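You operate a simulated robot arm through the tools that you are given. There is no shell and no other tool.

The job below is to be done with a simulated robot arm. You get a single attempt, and the scene is never put back.

JOB
Swap the grey cover on the wrist for the blue one and zip it shut.
Fine: unzip the grey cover first and stand it on the fixture plate; the arm stays locked out. Set down upright: grey cover.

The check looks at the end state, three seconds after you hand in, the way a careful person would. Anything else that was tipped, shoved, dropped, spilled or broken makes it a failure. A push-on lid holds only when it is set on centred and level and pressed home; a screw cap is set on level and turned clockwise until tight.

ROBOT AND FRAMES
A 6-joint arm with a two-finger parallel gripper, fixed in place. Base frame: the origin is at the foot of the arm, x ahead of it, y to its left, z up; the work surface is at about z = 834. Readings come in mm, degrees, newtons and seconds.
With the tool pointing down near the work surface it reaches from about 340 to 760 mm from the base axis. Its first joint turns from -66.0 to 66.0 degrees. Payload 2.45 kg.
Tool frame: the origin (TCP) lies between the finger pads and is the grasp point; the fingertips stand 24 mm ahead of it; z points along the fingers, y is the line along which they close. The gripper opens to 68 mm. The fingers are 17 mm wide and 10 mm thick; the gripper's body (40 by 70 mm) begins 41 mm behind the TCP.
Orientation is that of the tool frame in the base frame, as a unit quaternion [w, x, y, z]. With the fingers straight down and closing along the base's y, the tool's x points along the base's -x, its y along +y and its z along -z.

CONTROLS
- The arm moves only by the tool send_rows. Its argument "rows" is a list of rows, each an object of numbers (a shift or turn left out is 0, a gripper value left out holds the last): "ax", "ay", "az": the turn, a rotation vector about the base's x, y, z in units of 90 degrees (1.0 is 90 degrees); "tx", "ty", "tz": the shift along the base's x, y, z in units of 500 mm (1.0 is 500 mm); "claw": the finger opening in mm, from 0 to 68. In form: [{"ax": .., "ay": .., "az": .., "tx": .., "ty": .., "tz": .., "claw": ..}, ...]. A call has 1 to 20 rows; each row is the pose to reach, as a shift and turn from the pose commanded when the call began. A call with a number of a shift or a turn outside -1 to 1 is refused whole. Each row takes 0.2 s and may step no farther than 50 mm and 8.6 degrees from the row before; otherwise, or with a gripper value out of range, the whole call is refused. Where a pose cannot be reached the arm comes as near as it can. A force on the tool above 90 N (or 10 N above the force at the start of the call, whichever is more), or a blocked arm, ends the call early, and 0.2 s more pass. Each finger travels about 108 mm/s and halts on what it meets, pressing with about 26 N; the grip force reading is that of the motor and also rises with nothing between the fingers. The clock runs only during rows and for 0.2 s after the last one: add rows that repeat a pose to give the fingers time. It gives the time, the measured TCP pose, the force on the tool (base axes), the opening and the grip force at its end, in the units of the frame above (readings bear some noise), with the torque about the TCP (base axes, N m) and any sound that the robot's microphone picked up.
- Cameras (640 x 400 px; columns grow to the right, rows downward): "scene" is fixed at [187.7, 423.6, 1466.7]; the picture's right is [-0.72, -0.69, 0.00], its down [-0.39, 0.40, -0.83] and it looks along [0.57, -0.60, -0.56] (base axes); focal length 265 px, centre (320, 200). "wrist" rides on the gripper at [84, 11, -75] in the tool frame; the picture's right is [-0.13, 0.99, 0.00], its down [-0.60, -0.08, -0.79] and it looks along [-0.79, -0.10, 0.61] (tool axes); focal length 251 px, centre (320, 200). There is no depth. A picture from a camera that has moved, and an enlarged one, comes with that camera's place and axes in the base frame and with its lens. The place of the scene camera against the robot may be out by one fixed shift of up to 25 mm in any direction.
- grab_frame(camera): a new picture of that camera. The clock stands still meanwhile.
- zoom(camera, box): a new picture of the part [left, top, right, bottom] of that camera's present view, enlarged. The clock stands still meanwhile.
- job_done(): hands the job in; it is judged then, once.

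Places have to be worked out from the pictures, the camera data and where the tool is seen. Open the gripper and draw the arm clear of the work before you hand the job in, unless the task says otherwise.

The tools are called as name(argument=value, ...) on one line, values as JSON. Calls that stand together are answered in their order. send_rows: Moves the arm, as the interface text tells. Its arguments: {"type":"object","properties":{"rows":{"type":"array","items":{"type":"object","properties":{"ax":{"type":"number"},"ay":{"type":"number"},"az":{"type":"number"},"tx":{"type":"number"},"ty":{"type":"number"},"tz":{"type":"number"},"claw":{"type":"number"}}}}},"required":["rows"]} The other tools are called the same way: grab_frame (camera) takes a picture; zoom (camera, box) takes an enlarged picture of a part of a camera's view; job_done () hands the job in.

At the start:

```text
time: 0.0
eef_pos: [358.3, 250.5, 1324.5]
tcp_rot: [0.0, 0.0, 1.0, 0.0]
ft_force: [-0.1, 0.4, -0.6]
wrist_torque: [0.01, -0.02, 0.01]
grip_width: 67.7
finger_force: 0.1
```

scene: 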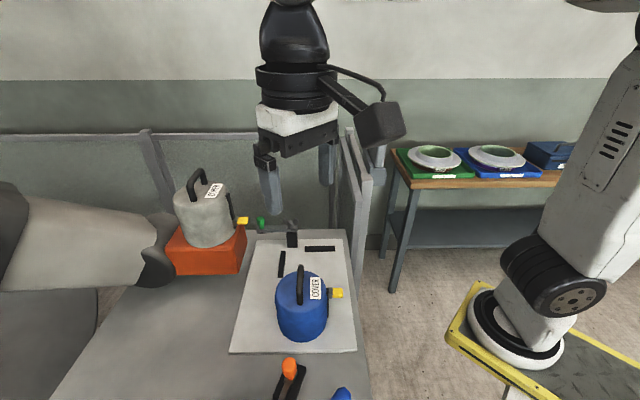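
wrist: 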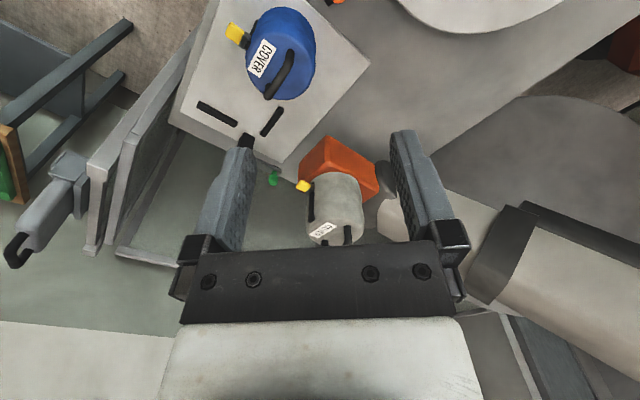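

I start by looking closely at the scene, to understand the covers, zips and fixture plate.

zoom(camera="scene", box=[150, 160, 310, 260])

zoom(camera="scene", box=[220, 220, 380, 400])

zoom(camera="wrist", box=[260, 120, 420, 260])

zoom(camera="wrist", box=[170, 0, 380, 150])

```text
4.00 times, centred on (230, 210) of scene
camera zoom: at [187.7, 423.6, 1466.7], right [-0.72, -0.69, 0.0], down [-0.39, 0.4, -0.83], along [0.57, -0.6, -0.56], focal length 1059 px, centre (680, 160)
```

zoom: 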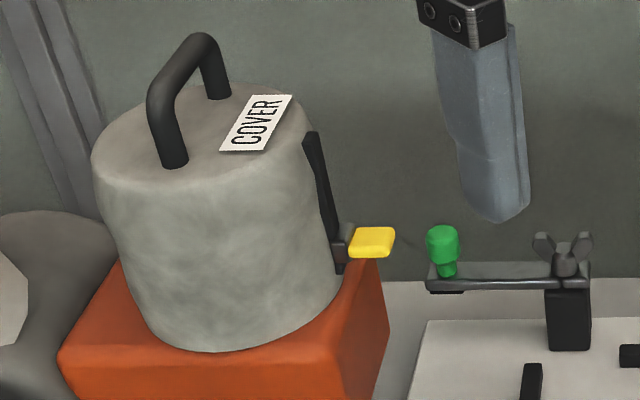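

```text
2.22 times, centred on (300, 310) of scene
camera zoom: at [187.7, 423.6, 1466.7], right [-0.72, -0.69, 0.0], down [-0.39, 0.4, -0.83], along [0.57, -0.6, -0.56], focal length 588 px, centre (364, -44)
```

zoom: 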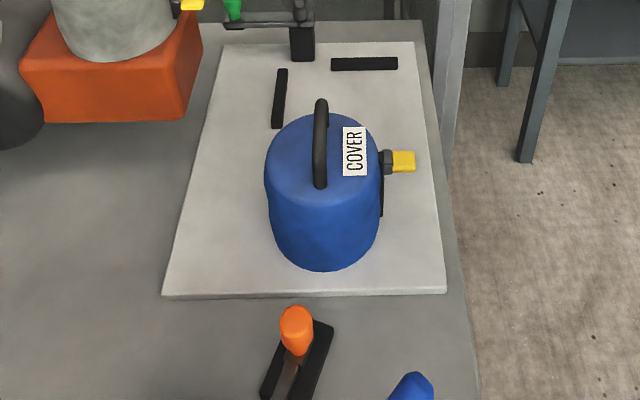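

```text
2.86 times, centred on (340, 190) of wrist
camera zoom: at [272.3, 258.6, 1400.5], right [0.13, 0.99, 0.0], down [0.6, -0.08, 0.79], along [0.79, -0.1, -0.61], focal length 718 px, centre (263, 229)
```

zoom: 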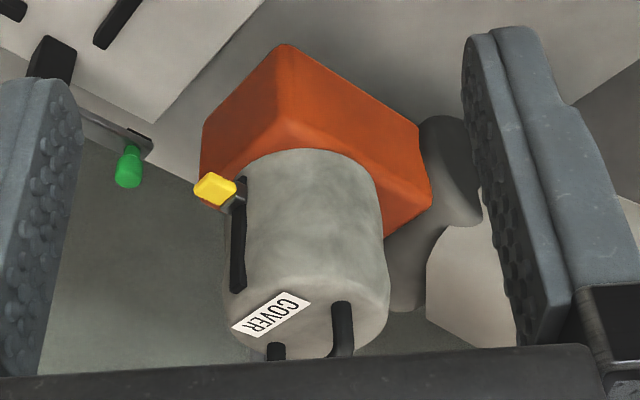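

```text
2.67 times, centred on (275, 75) of wrist
camera zoom: at [272.3, 258.6, 1400.5], right [0.13, 0.99, 0.0], down [0.6, -0.08, 0.79], along [0.79, -0.1, -0.61], focal length 670 px, centre (440, 533)
```

zoom: 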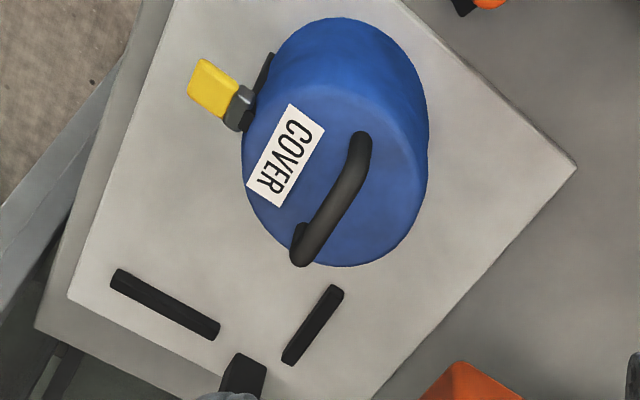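

The grey cover appears to stand on an orange block at the end of the left-hand arm, with its yellow slider low on the track. The blue one stands on the plate with its slider high. I move the wrist camera to a second viewpoint to triangulate, well above everything.

send_rows(rows=[{"tx": 0.026, "ty": -0.066, "tz": -0.0354, "az": 0.0635, "claw": 68}, {"tx": 0.0526, "ty": -0.1314, "tz": -0.0709, "az": 0.127}, {"tx": 0.0789, "ty": -0.197, "tz": -0.106, "az": 0.19}, {"tx": 0.105, "ty": -0.263, "tz": -0.142, "az": 0.254}, {"tx": 0.131, "ty": -0.329, "tz": -0.177, "az": 0.317}, {"tx": 0.158, "ty": -0.394, "tz": -0.213, "az": 0.381}, {"tx": 0.184, "ty": -0.46, "tz": -0.248, "az": 0.444}, {"tx": 0.184, "ty": -0.46, "tz": -0.248, "az": 0.444}])

```text
time: 1.8
eef_pos: [449.8, 19.1, 1200.1]
tcp_rot: [0.0, -0.342, 0.94, 0.0]
ft_force: [0.3, -0.8, -0.8]
wrist_torque: [0.02, -0.01, -0.04]
grip_width: 68.1
finger_force: 0.0
```

Arrived as commanded at (450, 19, 1200) with 40° of yaw. I take pictures from both cameras here.

grab_frame(camera="wrist")

grab_frame(camera="scene")

```text
taken
camera wrist: at [377.3, -28.4, 1275.6], right [-0.54, 0.84, 0.0], down [0.51, 0.33, 0.79], along [0.67, 0.43, -0.61], focal length 251 px, centre (320, 200)
```

wrist: 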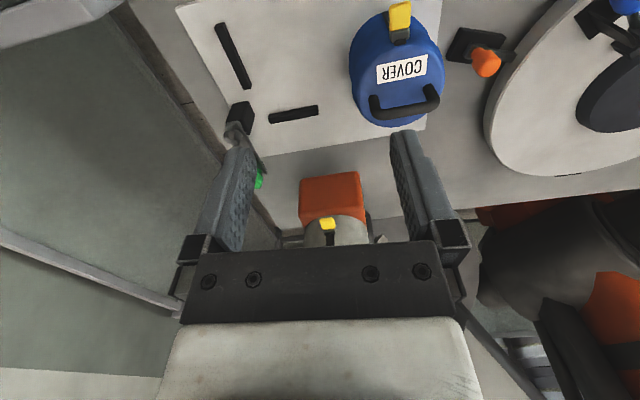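

```text
taken
```

scene: 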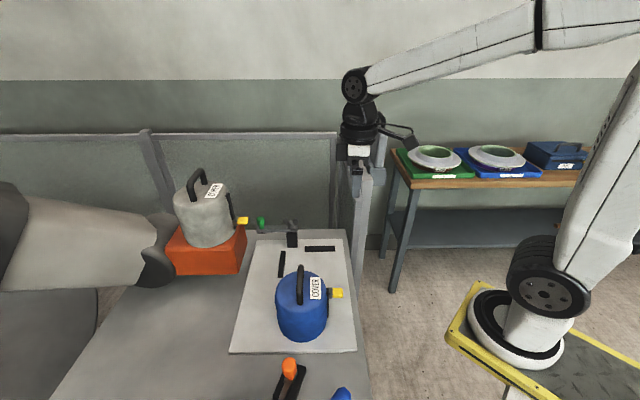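

The grey cover is mostly hidden behind the gripper palm from here, but blue, plate and orange block are visible. I zoom to read pixel positions.

zoom(camera="wrist", box=[230, 130, 420, 250])

zoom(camera="wrist", box=[330, 0, 540, 135])

zoom(camera="scene", box=[160, 160, 320, 260])

```text
3.33 times, centred on (325, 190) of wrist
camera zoom: at [377.3, -28.4, 1275.6], right [-0.54, 0.84, 0.0], down [0.51, 0.33, 0.79], along [0.67, 0.43, -0.61], focal length 838 px, centre (303, 233)
```

zoom: 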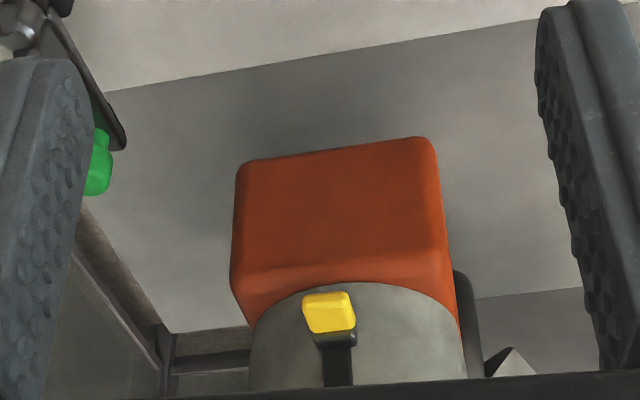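

```text
2.96 times, centred on (435, 68) of wrist
camera zoom: at [377.3, -28.4, 1275.6], right [-0.54, 0.84, 0.0], down [0.51, 0.33, 0.79], along [0.67, 0.43, -0.61], focal length 745 px, centre (-21, 593)
```

zoom: 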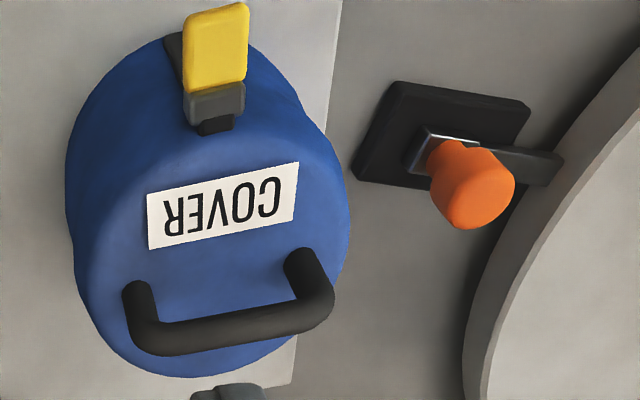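

```text
4.00 times, centred on (240, 210) of scene
camera zoom: at [187.7, 423.5, 1466.7], right [-0.72, -0.69, 0.0], down [-0.39, 0.4, -0.83], along [0.57, -0.6, -0.56], focal length 1059 px, centre (640, 160)
```

zoom: 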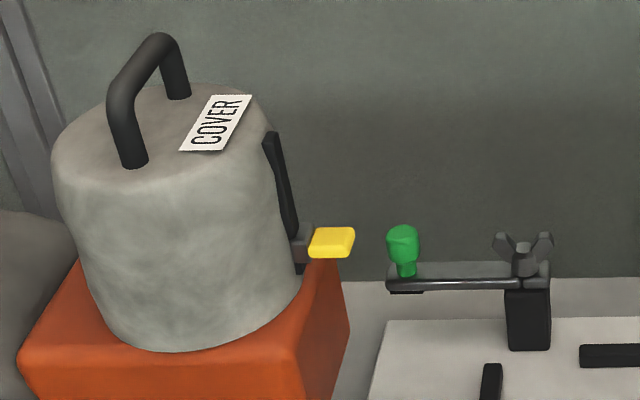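

Triangulating the grey cover's yellow tab from the two wrist views gives about (666, 171, 1055), and the blue tab about (411, 100, 936). I move to a higher viewpoint facing the grey cover from its tab side.

send_rows(rows=[{"tx": 0.04, "ty": 0.02, "tz": 0.06}, {"tx": 0.08, "ty": 0.04, "tz": 0.12}, {"tx": 0.12, "ty": 0.06, "tz": 0.17}, {"tx": 0.16, "ty": 0.082, "tz": 0.2}, {"tx": 0.16, "ty": 0.082, "tz": 0.2}])

grab_frame(camera="wrist")

zoom(camera="wrist", box=[250, 100, 442, 240])

```text
time: 3.0
eef_pos: [528.1, 61.1, 1300.0]
tcp_rot: [0.0, -0.342, 0.94, 0.0]
ft_force: [-0.2, -0.6, 0.9]
wrist_torque: [-0.02, 0.01, -0.02]
grip_width: 68.0
finger_force: 0.0
```

```text
taken
camera wrist: at [456.7, 13.1, 1375.8], right [-0.54, 0.84, 0.0], down [0.51, 0.33, 0.79], along [0.67, 0.43, -0.61], focal length 251 px, centre (320, 200)
```

wrist: 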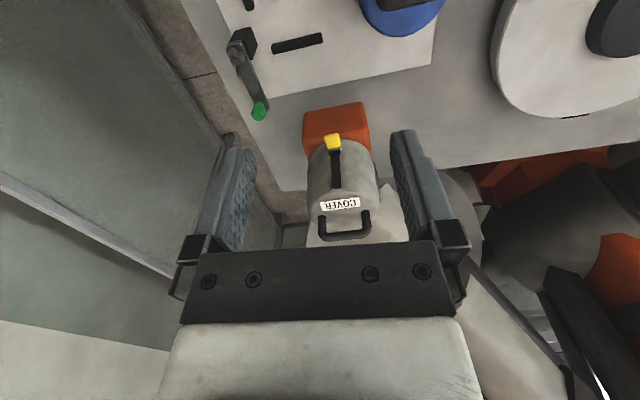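

```text
2.86 times, centred on (346, 170) of wrist
camera zoom: at [456.7, 13.1, 1375.8], right [-0.54, 0.84, 0.0], down [0.51, 0.33, 0.79], along [0.67, 0.43, -0.61], focal length 718 px, centre (246, 286)
```

zoom: 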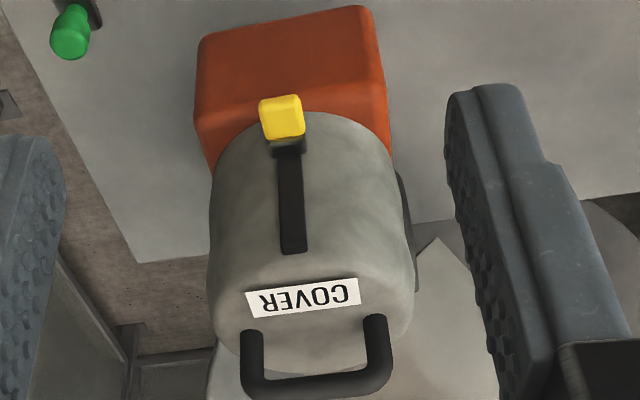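

This view shows the track, label and handle of the grey cover clearly. I move to a view from a clearly different azimuth for triangulation.

send_rows(rows=[{"tx": -0.0166, "ty": 0.06, "az": -0.0746}, {"tx": -0.033, "ty": 0.119, "az": -0.149}, {"tx": -0.05, "ty": 0.179, "az": -0.224}, {"tx": -0.066, "ty": 0.239, "az": -0.298}, {"tx": -0.083, "ty": 0.299, "az": -0.373}, {"tx": -0.1, "ty": 0.358, "az": -0.448}, {"tx": -0.116, "ty": 0.418, "az": -0.522}, {"tx": -0.116, "ty": 0.418, "az": -0.522}])

grab_frame(camera="wrist")

zoom(camera="wrist", box=[230, 100, 422, 240])

zoom(camera="wrist", box=[150, 0, 342, 120])

```text
time: 4.8
eef_pos: [471.4, 270.4, 1300.4]
tcp_rot: [0.0, 0.062, 0.998, 0.0]
ft_force: [-0.6, 0.5, -0.5]
wrist_torque: [0.01, -0.03, 0.01]
grip_width: 68.1
finger_force: 0.0
```

```text
taken
camera wrist: at [388.7, 289.5, 1376.2], right [0.25, 0.97, 0.0], down [0.59, -0.15, 0.79], along [0.77, -0.2, -0.61], focal length 251 px, centre (320, 200)
```

wrist: 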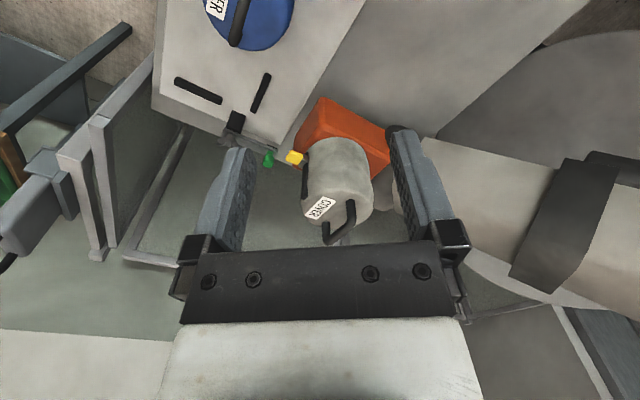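

```text
2.86 times, centred on (326, 170) of wrist
camera zoom: at [388.7, 289.5, 1376.2], right [0.25, 0.97, 0.0], down [0.59, -0.15, 0.79], along [0.77, -0.2, -0.61], focal length 718 px, centre (303, 286)
```

zoom: 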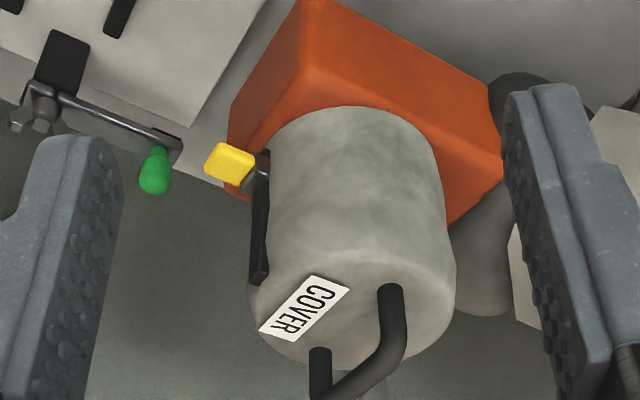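

```text
3.33 times, centred on (246, 60) of wrist
camera zoom: at [388.7, 289.5, 1376.2], right [0.25, 0.97, 0.0], down [0.59, -0.15, 0.79], along [0.77, -0.2, -0.61], focal length 838 px, centre (567, 667)
```

zoom: 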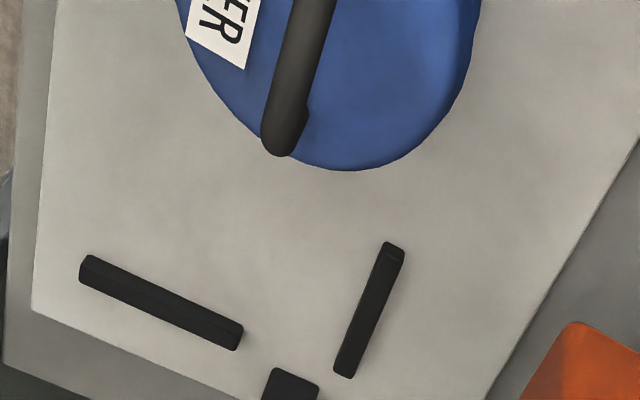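

From these two views: grey cover's handle feet are at about (702, 258, 1138) and (753, 206, 1140), so its axis is near (727, 232), handle along (0.71, −0.71), tab at (668, 171, 1052) pointing along (−0.71, −0.71), cover base at z≈1016. Now I take dedicated views of the blue cover.

send_rows(rows=[{"tx": -0.0247, "ty": 0.001, "tz": -0.0467, "az": -0.08}, {"tx": -0.0493, "ty": 0.003, "tz": -0.0933, "az": -0.16}, {"tx": -0.074, "ty": 0.004, "tz": -0.14, "az": -0.24}, {"tx": -0.0987, "ty": 0.005, "tz": -0.187, "az": -0.32}, {"tx": -0.123, "ty": 0.007, "tz": -0.233, "az": -0.4}, {"tx": -0.148, "ty": 0.008, "tz": -0.28, "az": -0.478}, {"tx": -0.148, "ty": 0.008, "tz": -0.28, "az": -0.478}])

grab_frame(camera="wrist")

zoom(camera="wrist", box=[220, 40, 444, 180])

```text
time: 6.4
eef_pos: [397.3, 272.4, 1161.1]
tcp_rot: [0.0, 0.424, 0.906, 0.0]
ft_force: [-0.2, 0.1, -0.1]
wrist_torque: [0.0, -0.02, -0.01]
grip_width: 68.0
finger_force: 0.0
```

```text
taken
camera wrist: at [351.1, 342.9, 1236.9], right [0.84, 0.54, 0.0], down [0.33, -0.51, 0.79], along [0.43, -0.67, -0.61], focal length 251 px, centre (320, 200)
```

wrist: 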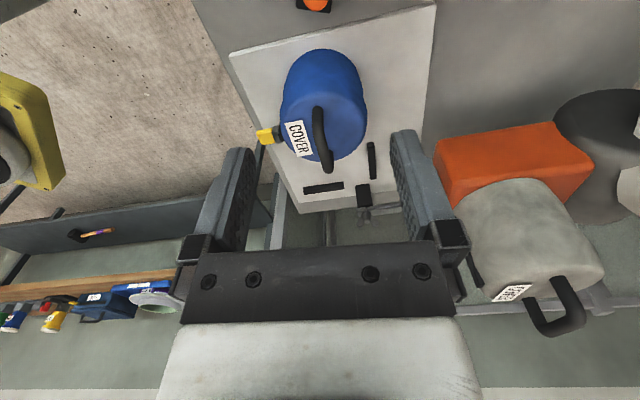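

```text
2.86 times, centred on (332, 110) of wrist
camera zoom: at [351.1, 342.9, 1236.9], right [0.84, 0.54, 0.0], down [0.33, -0.51, 0.79], along [0.43, -0.67, -0.61], focal length 718 px, centre (286, 457)
```

zoom: 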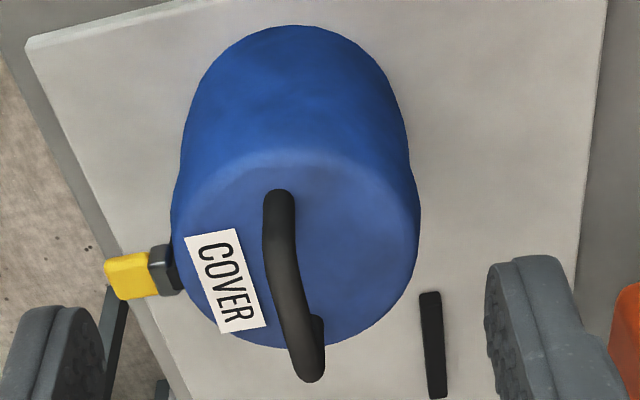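

The blue cover is clear here. I take a second blue view from the other azimuth.

send_rows(rows=[{"tx": -0.0084, "ty": -0.032, "az": 0.089}, {"tx": -0.0168, "ty": -0.064, "az": 0.178}, {"tx": -0.025, "ty": -0.096, "az": 0.267}, {"tx": -0.034, "ty": -0.128, "az": 0.356}, {"tx": -0.042, "ty": -0.16, "az": 0.445}, {"tx": -0.05, "ty": -0.192, "az": 0.534}, {"tx": -0.059, "ty": -0.224, "az": 0.623}, {"tx": -0.067, "ty": -0.256, "az": 0.712}, {"tx": -0.076, "ty": -0.288, "az": 0.8}, {"tx": -0.084, "ty": -0.32, "az": 0.889}, {"tx": -0.084, "ty": -0.32, "az": 0.889}])

grab_frame(camera="wrist")

zoom(camera="wrist", box=[220, 40, 444, 180])

```text
time: 8.8
eef_pos: [355.7, 111.4, 1160.4]
tcp_rot: [0.001, -0.26, 0.966, 0.0]
ft_force: [0.0, -0.7, 0.7]
wrist_torque: [-0.03, -0.03, 0.0]
grip_width: 68.2
finger_force: 0.0
```

```text
taken
camera wrist: at [276.8, 78.3, 1236.6], right [-0.39, 0.92, 0.0], down [0.56, 0.23, 0.79], along [0.73, 0.31, -0.61], focal length 251 px, centre (320, 200)
```

wrist: 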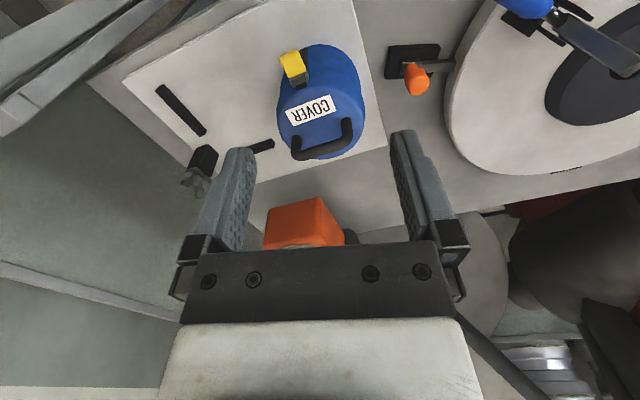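

```text
2.86 times, centred on (332, 110) of wrist
camera zoom: at [276.8, 78.3, 1236.6], right [-0.39, 0.92, 0.0], down [0.56, 0.23, 0.79], along [0.73, 0.31, -0.61], focal length 718 px, centre (286, 457)
```

zoom: 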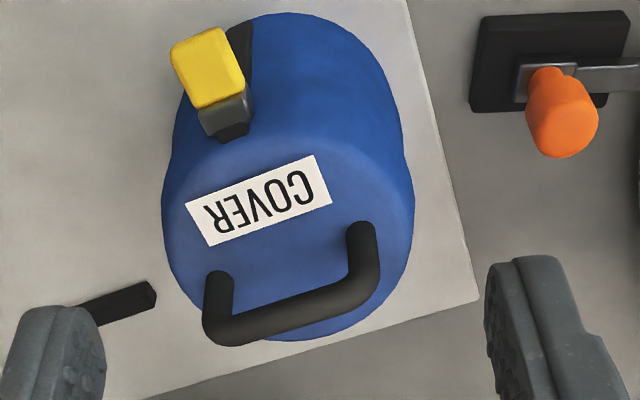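

Blue: label/top at z≈956, axis about (474, 161), handle bar centre at z≈989 running along (0.71, −0.71), tab about (410, 100, 938) – same orientation as the grey one. Now I head for the grey tab: yaw to 45° and move toward (600, 110, 1200).

send_rows(rows=[{"tx": 0.08, "ty": 0.0, "tz": 0.013, "az": 0.028}, {"tx": 0.16, "ty": 0.0, "tz": 0.026, "az": 0.056}, {"tx": 0.24, "ty": 0.0, "tz": 0.04, "az": 0.083}, {"tx": 0.32, "ty": 0.0, "tz": 0.053, "az": 0.111}, {"tx": 0.4, "ty": 0.0, "tz": 0.066, "az": 0.139}, {"tx": 0.488, "ty": 0.0, "tz": 0.08, "az": 0.167}, {"tx": 0.488, "ty": 0.0, "tz": 0.08, "az": 0.167}])

```text
time: 10.4
eef_pos: [599.7, 112.2, 1201.8]
tcp_rot: [0.0, -0.384, 0.923, -0.001]
ft_force: [0.2, -0.4, -0.6]
wrist_torque: [-0.02, 0.02, -0.01]
grip_width: 67.9
finger_force: 0.1
```

At (600, 112, 1202) with 45° yaw. Now I tilt the tool 45° so the fingers lean in toward the cover.

send_rows(rows=[{"ax": 0.059, "ay": -0.059}, {"ax": 0.118, "ay": -0.118}, {"ax": 0.177, "ay": -0.177}, {"ax": 0.236, "ay": -0.236}, {"ax": 0.295, "ay": -0.295}, {"ax": 0.3535, "ay": -0.3535}, {"ax": 0.3535, "ay": -0.3535}])

grab_frame(camera="wrist")

grab_frame(camera="scene")

```text
time: 12.0
eef_pos: [599.4, 112.5, 1200.5]
tcp_rot: [0.354, -0.354, 0.853, 0.146]
ft_force: [-0.2, -0.3, -0.7]
wrist_torque: [0.02, 0.02, -0.02]
grip_width: 68.1
finger_force: 0.0
```

```text
taken
camera wrist: at [511.4, 39.5, 1195.3], right [-0.64, 0.77, 0.09], down [-0.04, -0.15, 0.99], along [0.77, 0.63, 0.13], focal length 251 px, centre (320, 200)
```

wrist: 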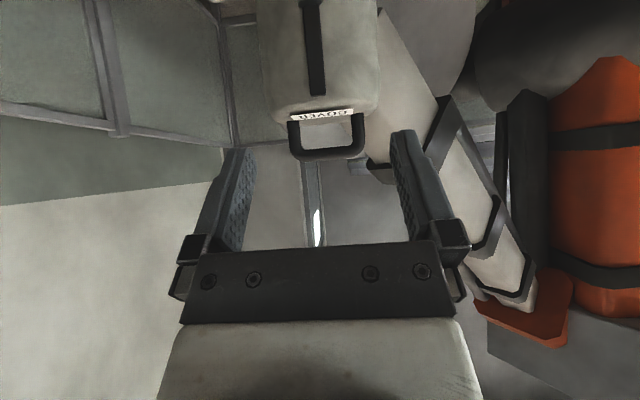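

```text
taken
```

scene: 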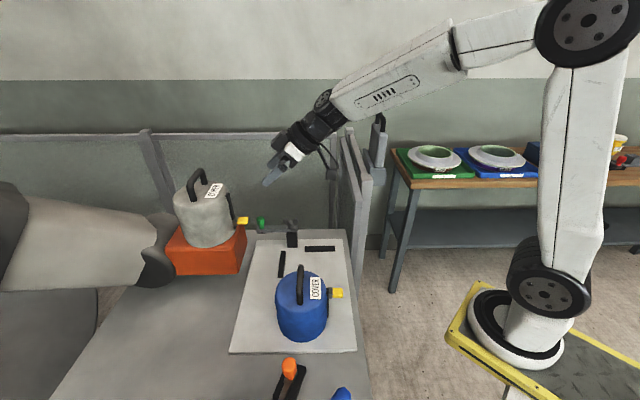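

The tilt is right (tool z = (0.5, 0.5, −0.71)). I move down to a pre-grip point about 70 mm short of the tab along the tool axis and look again.

send_rows(rows=[{"tx": 0.02, "ty": 0.015, "tz": -0.066, "claw": 50}, {"tx": 0.045, "ty": 0.032, "tz": -0.132, "claw": 50}, {"tx": 0.067, "ty": 0.048, "tz": -0.198, "claw": 50}, {"tx": 0.067, "ty": 0.048, "tz": -0.198, "claw": 50}])

grab_frame(camera="wrist")

zoom(camera="wrist", box=[220, 0, 420, 200])

zoom(camera="scene", box=[160, 130, 360, 260])

```text
time: 13.0
eef_pos: [633.2, 138.1, 1099.6]
tcp_rot: [0.354, -0.354, 0.854, 0.146]
ft_force: [-0.3, 0.2, -0.4]
wrist_torque: [-0.01, 0.0, -0.03]
grip_width: 50.0
finger_force: 0.0
```

```text
taken
camera wrist: at [544.4, 63.7, 1094.3], right [-0.64, 0.77, 0.09], down [-0.04, -0.15, 0.99], along [0.77, 0.63, 0.13], focal length 251 px, centre (320, 200)
```

wrist: 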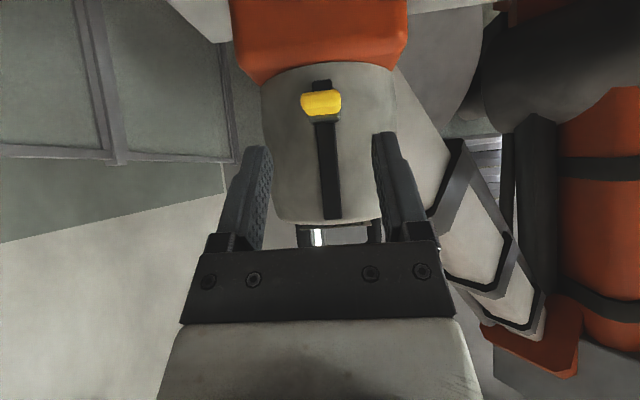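

```text
2.00 times, centred on (320, 100) of wrist
camera zoom: at [544.4, 63.7, 1094.3], right [-0.64, 0.77, 0.09], down [-0.04, -0.15, 0.99], along [0.77, 0.63, 0.13], focal length 503 px, centre (320, 400)
```

zoom: 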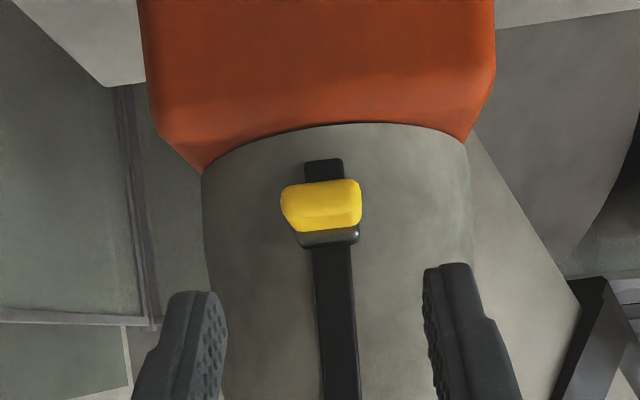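

```text
3.08 times, centred on (260, 195) of scene
camera zoom: at [187.7, 423.6, 1466.7], right [-0.72, -0.69, 0.0], down [-0.39, 0.4, -0.83], along [0.57, -0.6, -0.56], focal length 815 px, centre (505, 215)
```

zoom: 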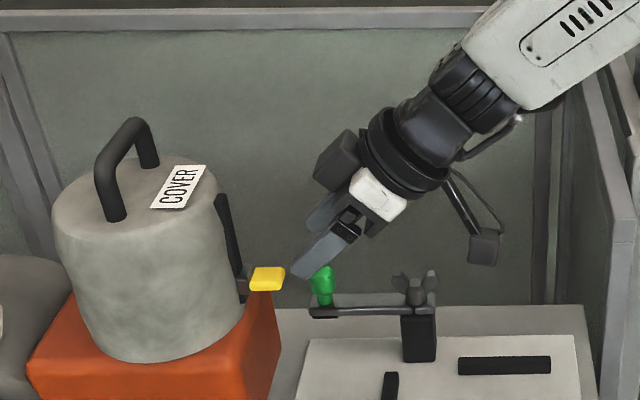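

The tab sits centred between the fingers at tangential offset ≈0 and about where predicted, (668, 171, 1053). I approach along the tool axis to place the pads around its outer part, without closing yet.

send_rows(rows=[{"tx": 0.016, "ty": 0.0153, "tz": -0.0233, "claw": 50}, {"tx": 0.032, "ty": 0.0306, "tz": -0.0466, "claw": 50}, {"tx": 0.048, "ty": 0.0459, "tz": -0.07, "claw": 50}, {"tx": 0.064, "ty": 0.0612, "tz": -0.0932, "claw": 50}, {"tx": 0.064, "ty": 0.0612, "tz": -0.0932, "claw": 50}])

zoom(camera="wrist", box=[220, 50, 420, 250])

zoom(camera="scene", box=[190, 160, 310, 250])

```text
time: 14.2
eef_pos: [665.0, 168.3, 1053.9]
tcp_rot: [0.353, -0.353, 0.854, 0.147]
ft_force: [0.1, -0.4, -0.3]
wrist_torque: [0.01, 0.02, 0.0]
grip_width: 50.0
finger_force: 0.2
```

```text
2.00 times, centred on (320, 150) of wrist
camera zoom: at [576.0, 95.2, 1048.7], right [-0.64, 0.77, 0.09], down [-0.04, -0.15, 0.99], along [0.77, 0.63, 0.13], focal length 503 px, centre (320, 300)
```

zoom: 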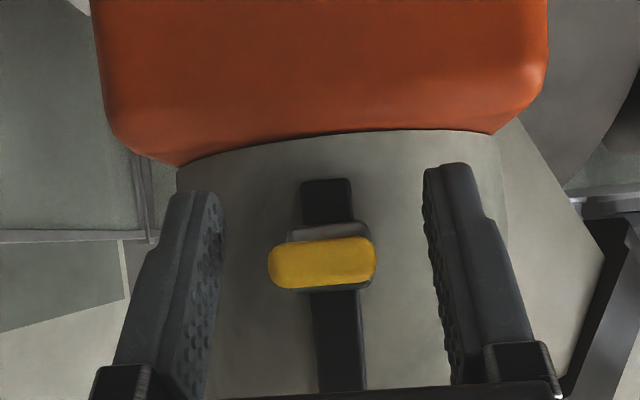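

```text
4.44 times, centred on (250, 205) of scene
camera zoom: at [187.7, 423.6, 1466.7], right [-0.72, -0.69, 0.0], down [-0.39, 0.4, -0.83], along [0.57, -0.6, -0.56], focal length 1177 px, centre (631, 178)
```

zoom: 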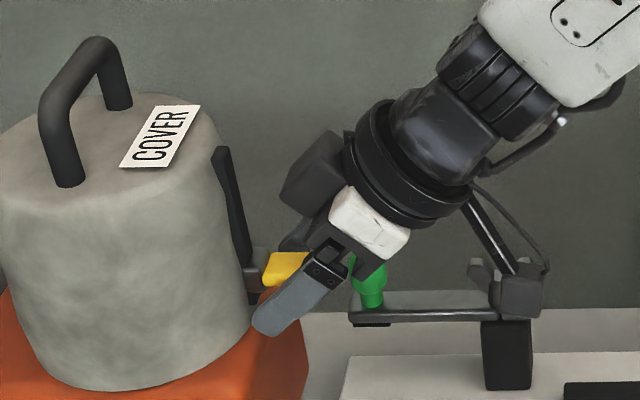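

The tab is right at the grasp point between the pads. I close the fingers on it.

send_rows(rows=[{"claw": 15}, {"claw": 15}, {"claw": 15}])

```text
time: 15.0
eef_pos: [663.4, 169.1, 1054.7]
tcp_rot: [0.354, -0.354, 0.853, 0.147]
ft_force: [-3.2, 3.8, 0.5]
wrist_torque: [0.02, -0.01, 0.04]
grip_width: 23.4
finger_force: 25.8
```

The grip holds on the tab at 23.4 mm. I pull the slider straight up 20 mm slowly and watch the force.

send_rows(rows=[{"tz": 0.01, "claw": 15}, {"tz": 0.02}, {"tz": 0.03}, {"tz": 0.04}, {"tz": 0.04}])

zoom(camera="wrist", box=[220, 50, 420, 250])

zoom(camera="scene", box=[190, 160, 310, 250])

```text
time: 16.2
eef_pos: [664.8, 168.5, 1075.5]
tcp_rot: [0.354, -0.354, 0.853, 0.147]
ft_force: [1.3, -2.3, 0.9]
wrist_torque: [-0.2, 0.07, -0.06]
grip_width: 23.4
finger_force: 25.8
```

```text
2.00 times, centred on (320, 150) of wrist
camera zoom: at [576.7, 94.7, 1069.4], right [-0.64, 0.77, 0.09], down [-0.04, -0.15, 0.99], along [0.77, 0.63, 0.13], focal length 503 px, centre (320, 300)
```

zoom: 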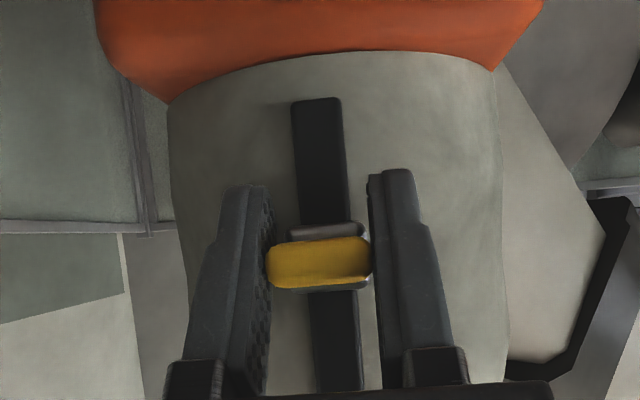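

```text
4.44 times, centred on (250, 205) of scene
camera zoom: at [187.7, 423.5, 1466.7], right [-0.72, -0.69, 0.0], down [-0.39, 0.4, -0.83], along [0.57, -0.6, -0.56], focal length 1177 px, centre (631, 178)
```

zoom: 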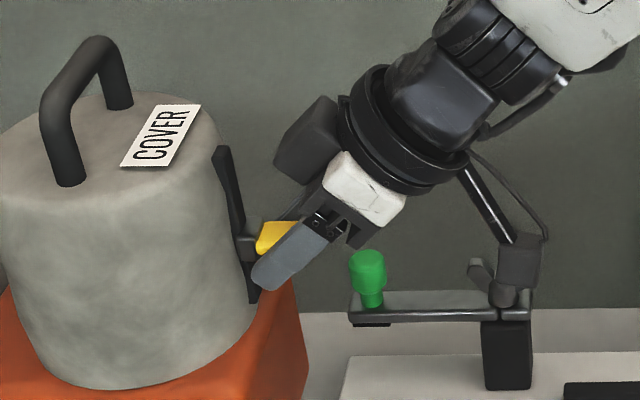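

The slider rides up with the grip, the cover unmoved and the force low. I continue up another 35 mm.

send_rows(rows=[{"tz": 0.01}, {"tz": 0.02}, {"tz": 0.03}, {"tz": 0.04}, {"tz": 0.05}, {"tz": 0.06}, {"tz": 0.07}, {"tz": 0.07}])

zoom(camera="wrist", box=[220, 50, 420, 250])

zoom(camera="scene", box=[190, 160, 310, 250])

```text
time: 18.0
eef_pos: [664.5, 167.8, 1110.1]
tcp_rot: [0.353, -0.355, 0.853, 0.147]
ft_force: [-0.2, 0.8, 0.5]
wrist_torque: [-0.02, 0.06, 0.02]
grip_width: 23.3
finger_force: 26.1
```

```text
2.00 times, centred on (320, 150) of wrist
camera zoom: at [576.5, 94.6, 1104.8], right [-0.64, 0.77, 0.09], down [-0.04, -0.15, 0.99], along [0.77, 0.63, 0.13], focal length 503 px, centre (320, 300)
```

zoom: 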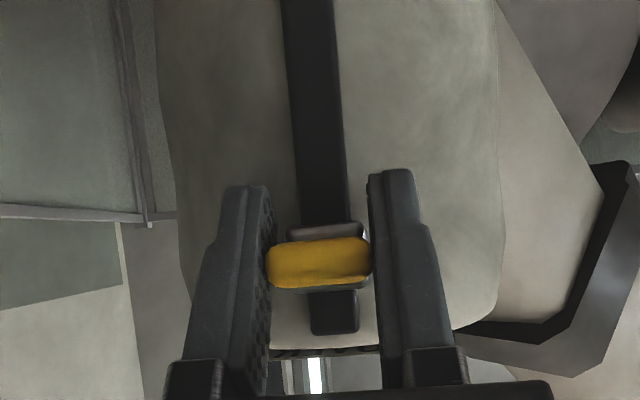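

```text
4.44 times, centred on (250, 205) of scene
camera zoom: at [187.6, 423.6, 1466.7], right [-0.72, -0.69, 0.0], down [-0.39, 0.4, -0.83], along [0.57, -0.6, -0.56], focal length 1177 px, centre (631, 178)
```

zoom: 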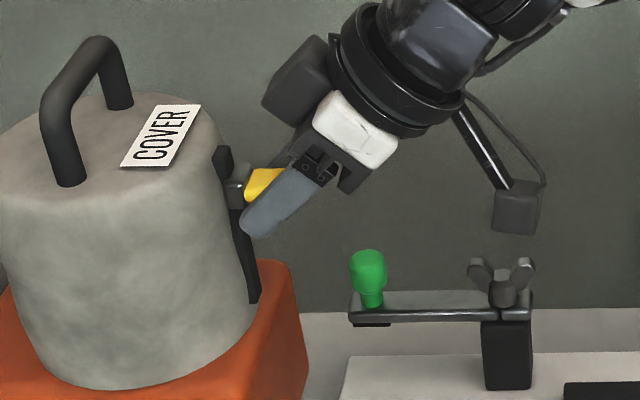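

Slider now about 11 mm from the track's top end; on the blue cover it sits nearer the end. I creep up in 2 mm steps, watching for an end stop.

send_rows(rows=[{"tz": 0.004}, {"tz": 0.008}, {"tz": 0.008}])

zoom(camera="wrist", box=[220, 50, 420, 250])

```text
time: 18.8
eef_pos: [664.3, 168.0, 1114.2]
tcp_rot: [0.353, -0.355, 0.853, 0.146]
ft_force: [0.8, 1.4, -1.0]
wrist_torque: [0.02, 0.03, 0.01]
grip_width: 22.9
finger_force: 26.4
```

```text
2.00 times, centred on (320, 150) of wrist
camera zoom: at [576.5, 94.6, 1108.6], right [-0.64, 0.77, 0.09], down [-0.04, -0.15, 0.99], along [0.77, 0.63, 0.13], focal length 503 px, centre (320, 300)
```

zoom: 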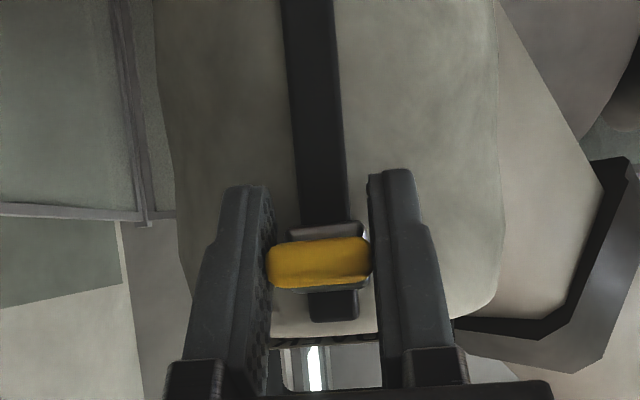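

Still free, with about 8 mm of track left. I continue another 4 mm.

send_rows(rows=[{"tz": 0.004}, {"tz": 0.008}, {"tz": 0.008}])

zoom(camera="wrist", box=[220, 50, 420, 250])

zoom(camera="scene", box=[190, 160, 310, 250])

```text
time: 19.6
eef_pos: [666.2, 168.0, 1118.9]
tcp_rot: [0.353, -0.354, 0.854, 0.146]
ft_force: [0.1, 0.0, 0.2]
wrist_torque: [-0.08, 0.13, -0.02]
grip_width: 23.3
finger_force: 26.2
```

```text
2.00 times, centred on (320, 150) of wrist
camera zoom: at [576.4, 94.6, 1112.4], right [-0.64, 0.77, 0.09], down [-0.04, -0.15, 0.99], along [0.77, 0.63, 0.12], focal length 503 px, centre (320, 300)
```

zoom: 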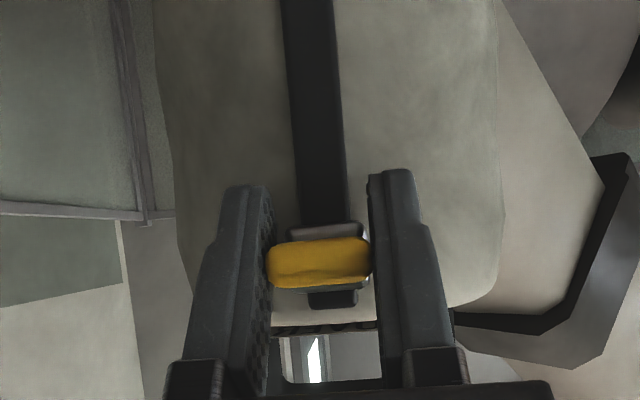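

```text
4.44 times, centred on (250, 205) of scene
camera zoom: at [187.7, 423.6, 1466.7], right [-0.72, -0.69, 0.0], down [-0.39, 0.4, -0.83], along [0.57, -0.6, -0.56], focal length 1177 px, centre (631, 178)
```

zoom: 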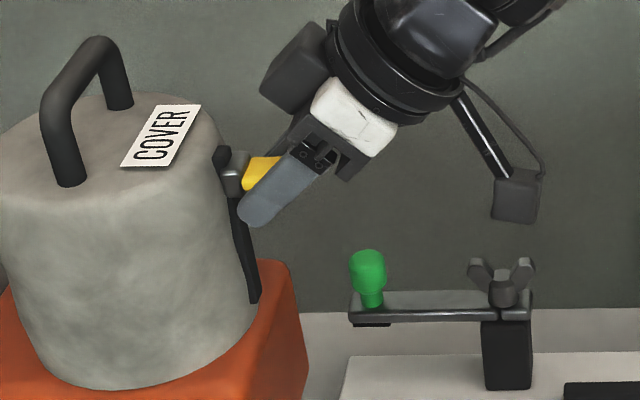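

Now about 5 mm of track shows past the slider. I zoom into the blue cover in the scene view, to compare how far its slider is up.

zoom(camera="scene", box=[265, 255, 365, 350])

send_rows(rows=[{"tz": 0.003}, {"tz": 0.006}, {"tz": 0.006}])

zoom(camera="wrist", box=[220, 50, 420, 250])

```text
4.21 times, centred on (315, 302) of scene
camera zoom: at [187.7, 423.6, 1466.7], right [-0.72, -0.69, 0.0], down [-0.39, 0.4, -0.83], along [0.57, -0.6, -0.56], focal length 1115 px, centre (341, -232)
```

zoom: 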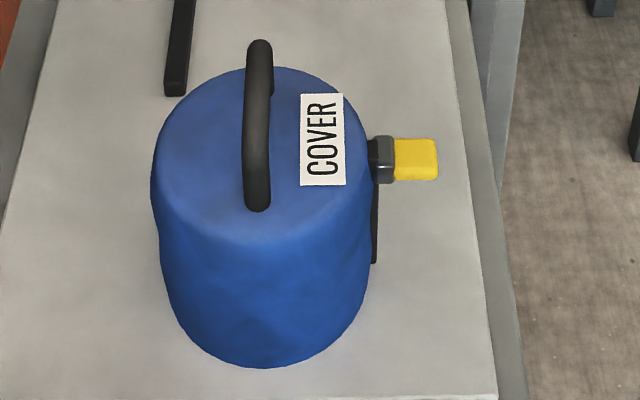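

```text
time: 20.4
eef_pos: [664.9, 167.7, 1119.8]
tcp_rot: [0.354, -0.354, 0.853, 0.146]
ft_force: [-0.4, -0.8, -0.3]
wrist_torque: [-0.06, 0.09, 0.01]
grip_width: 23.2
finger_force: 26.2
```

```text
2.00 times, centred on (320, 150) of wrist
camera zoom: at [576.4, 94.5, 1115.7], right [-0.64, 0.77, 0.09], down [-0.04, -0.15, 0.99], along [0.77, 0.63, 0.13], focal length 503 px, centre (320, 300)
```

zoom: 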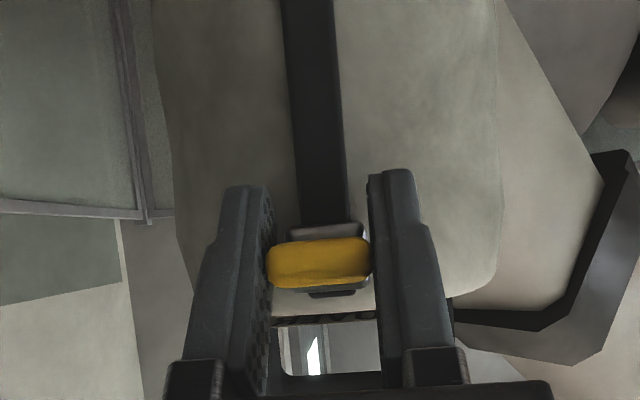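

Slider is practically at the top end with no force yet. One more 2 mm to find the stop.

send_rows(rows=[{"tz": 0.002}, {"tz": 0.004}, {"tz": 0.004}])

zoom(camera="wrist", box=[220, 50, 420, 250])

zoom(camera="scene", box=[190, 160, 310, 250])

```text
time: 21.2
eef_pos: [664.5, 168.9, 1122.9]
tcp_rot: [0.354, -0.354, 0.853, 0.147]
ft_force: [-0.5, -0.1, 0.2]
wrist_torque: [-0.05, 0.05, 0.0]
grip_width: 23.0
finger_force: 25.7
```

```text
2.00 times, centred on (320, 150) of wrist
camera zoom: at [576.4, 94.5, 1117.8], right [-0.64, 0.77, 0.09], down [-0.04, -0.15, 0.99], along [0.77, 0.63, 0.13], focal length 503 px, centre (320, 300)
```

zoom: 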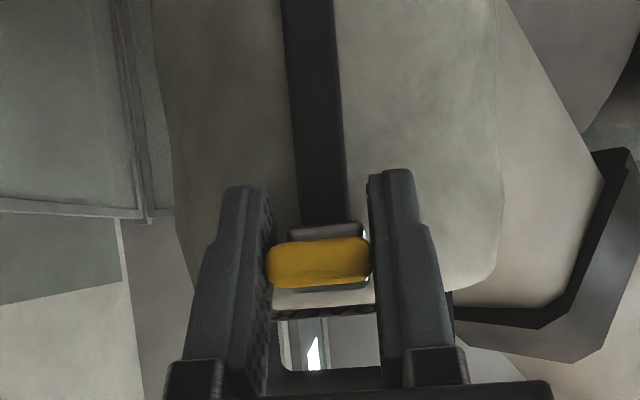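

```text
4.44 times, centred on (250, 205) of scene
camera zoom: at [187.7, 423.6, 1466.7], right [-0.72, -0.69, 0.0], down [-0.39, 0.4, -0.83], along [0.57, -0.6, -0.56], focal length 1177 px, centre (631, 178)
```

zoom: 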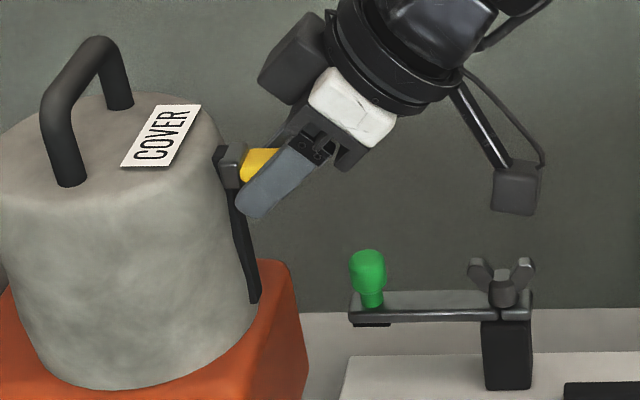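

The slider covers the track top now; I try another 2 mm to see whether it reaches a hard stop.

send_rows(rows=[{"tz": 0.002}, {"tz": 0.004}, {"tz": 0.004}])

zoom(camera="scene", box=[190, 160, 310, 250])

zoom(camera="wrist", box=[220, 50, 420, 250])

```text
time: 22.0
eef_pos: [664.3, 168.0, 1123.6]
tcp_rot: [0.353, -0.353, 0.854, 0.146]
ft_force: [-0.4, 0.9, 0.0]
wrist_torque: [-0.18, 0.12, -0.02]
grip_width: 23.0
finger_force: 26.4
```

```text
4.44 times, centred on (250, 205) of scene
camera zoom: at [187.7, 423.6, 1466.7], right [-0.72, -0.69, 0.0], down [-0.39, 0.4, -0.83], along [0.57, -0.6, -0.56], focal length 1177 px, centre (631, 178)
```

zoom: 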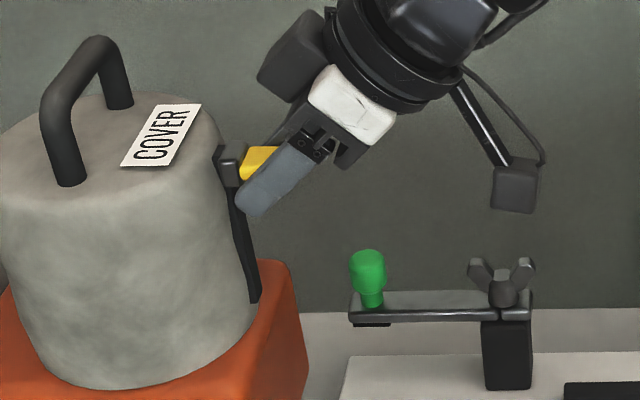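

```text
2.00 times, centred on (320, 150) of wrist
camera zoom: at [576.3, 94.5, 1119.2], right [-0.64, 0.77, 0.09], down [-0.04, -0.15, 0.99], along [0.77, 0.63, 0.12], focal length 503 px, centre (320, 300)
```

zoom: 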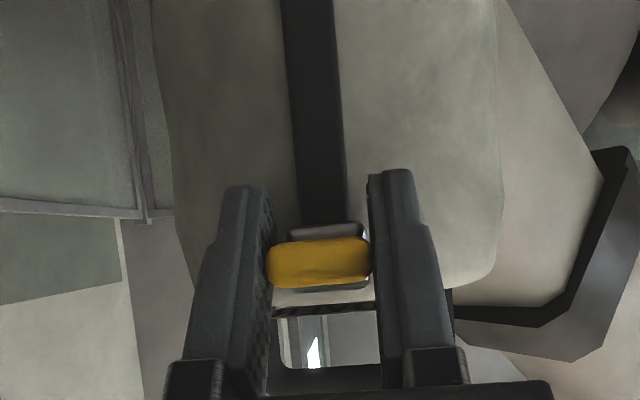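

No stop felt yet; I try one more small step of 2 mm to be sure it is fully open.

send_rows(rows=[{"tz": 0.002}, {"tz": 0.004}, {"tz": 0.004}])

zoom(camera="scene", box=[190, 160, 310, 250])

zoom(camera="wrist", box=[220, 50, 420, 250])

```text
time: 22.8
eef_pos: [665.0, 168.0, 1128.3]
tcp_rot: [0.354, -0.354, 0.853, 0.147]
ft_force: [-0.7, 0.2, -1.5]
wrist_torque: [-0.14, 0.16, -0.01]
grip_width: 23.0
finger_force: 25.9
```

```text
4.44 times, centred on (250, 205) of scene
camera zoom: at [187.7, 423.6, 1466.7], right [-0.72, -0.69, 0.0], down [-0.39, 0.4, -0.83], along [0.57, -0.6, -0.56], focal length 1177 px, centre (631, 178)
```

zoom: 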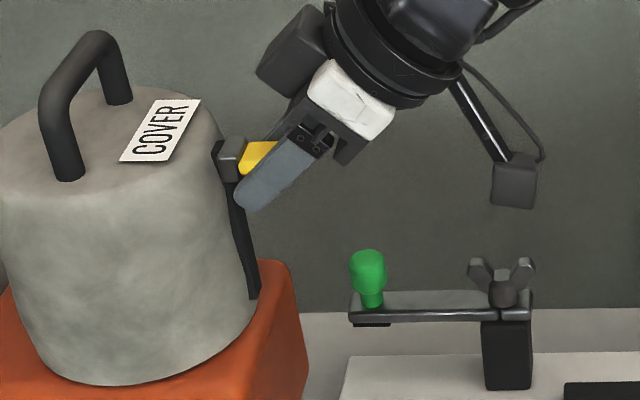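

```text
2.00 times, centred on (320, 150) of wrist
camera zoom: at [576.7, 94.3, 1121.7], right [-0.64, 0.77, 0.09], down [-0.04, -0.15, 0.99], along [0.77, 0.63, 0.13], focal length 503 px, centre (320, 300)
```

zoom: 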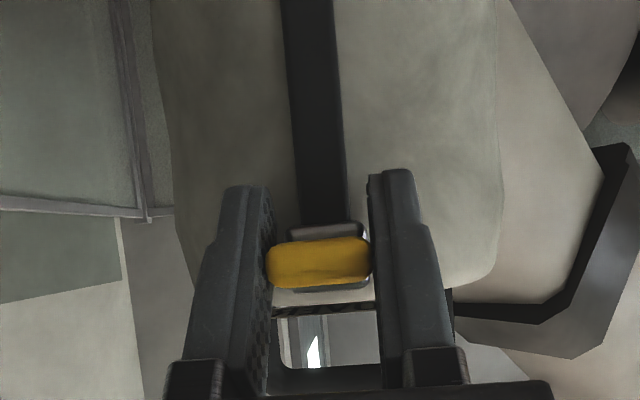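

The cover itself lifted a hair (label moved up in the scene), so the stop is reached: fully unzipped. I go back down 2.5 mm to reseat it.

send_rows(rows=[{"tz": -0.0025}, {"tz": -0.005}, {"tz": -0.005}, {"tz": -0.005}])

zoom(camera="scene", box=[190, 160, 310, 250])

```text
time: 23.8
eef_pos: [665.4, 166.8, 1122.9]
tcp_rot: [0.353, -0.354, 0.853, 0.147]
ft_force: [0.1, -0.6, -2.0]
wrist_torque: [-0.1, 0.08, 0.0]
grip_width: 23.3
finger_force: 26.0
```

```text
4.44 times, centred on (250, 205) of scene
camera zoom: at [187.7, 423.6, 1466.7], right [-0.72, -0.69, 0.0], down [-0.39, 0.4, -0.83], along [0.57, -0.6, -0.56], focal length 1177 px, centre (631, 178)
```

zoom: 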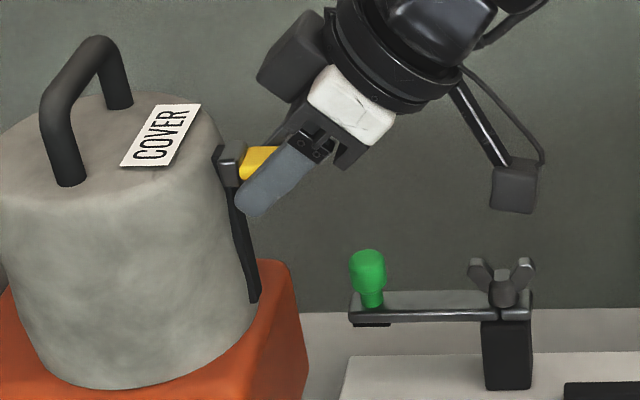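

The cover is seated again with the slider at the top. I open the fingers, then retreat along the tool axis.

send_rows(rows=[{"claw": 48}, {"claw": 48}, {"tx": -0.02, "ty": -0.02, "tz": 0.028, "claw": 48}, {"tx": -0.05, "ty": -0.05, "tz": 0.07, "claw": 48}, {"tx": -0.09, "ty": -0.09, "tz": 0.127, "claw": 48}, {"tx": -0.13, "ty": -0.13, "tz": 0.184, "claw": 48}, {"tx": -0.13, "ty": -0.13, "tz": 0.184, "claw": 68}])

zoom(camera="scene", box=[160, 130, 320, 250])

grab_frame(camera="wrist")

```text
time: 25.4
eef_pos: [599.7, 102.4, 1216.2]
tcp_rot: [0.354, -0.354, 0.853, 0.147]
ft_force: [0.8, 0.2, -0.4]
wrist_torque: [0.0, 0.0, 0.0]
grip_width: 68.0
finger_force: 0.2
```

```text
3.33 times, centred on (240, 190) of scene
camera zoom: at [187.7, 423.5, 1466.7], right [-0.72, -0.69, 0.0], down [-0.39, 0.4, -0.83], along [0.57, -0.6, -0.56], focal length 882 px, centre (587, 233)
```

zoom: 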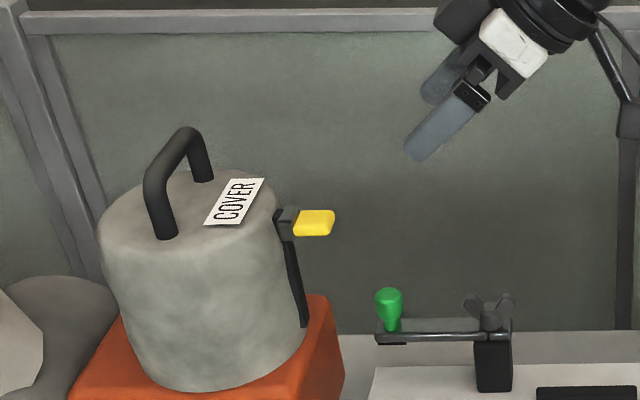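

```text
taken
camera wrist: at [511.2, 29.3, 1210.9], right [-0.64, 0.77, 0.09], down [-0.04, -0.15, 0.99], along [0.77, 0.63, 0.12], focal length 251 px, centre (320, 200)
```

wrist: 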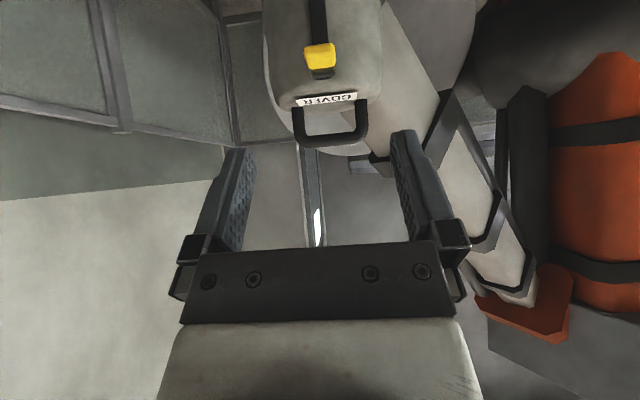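

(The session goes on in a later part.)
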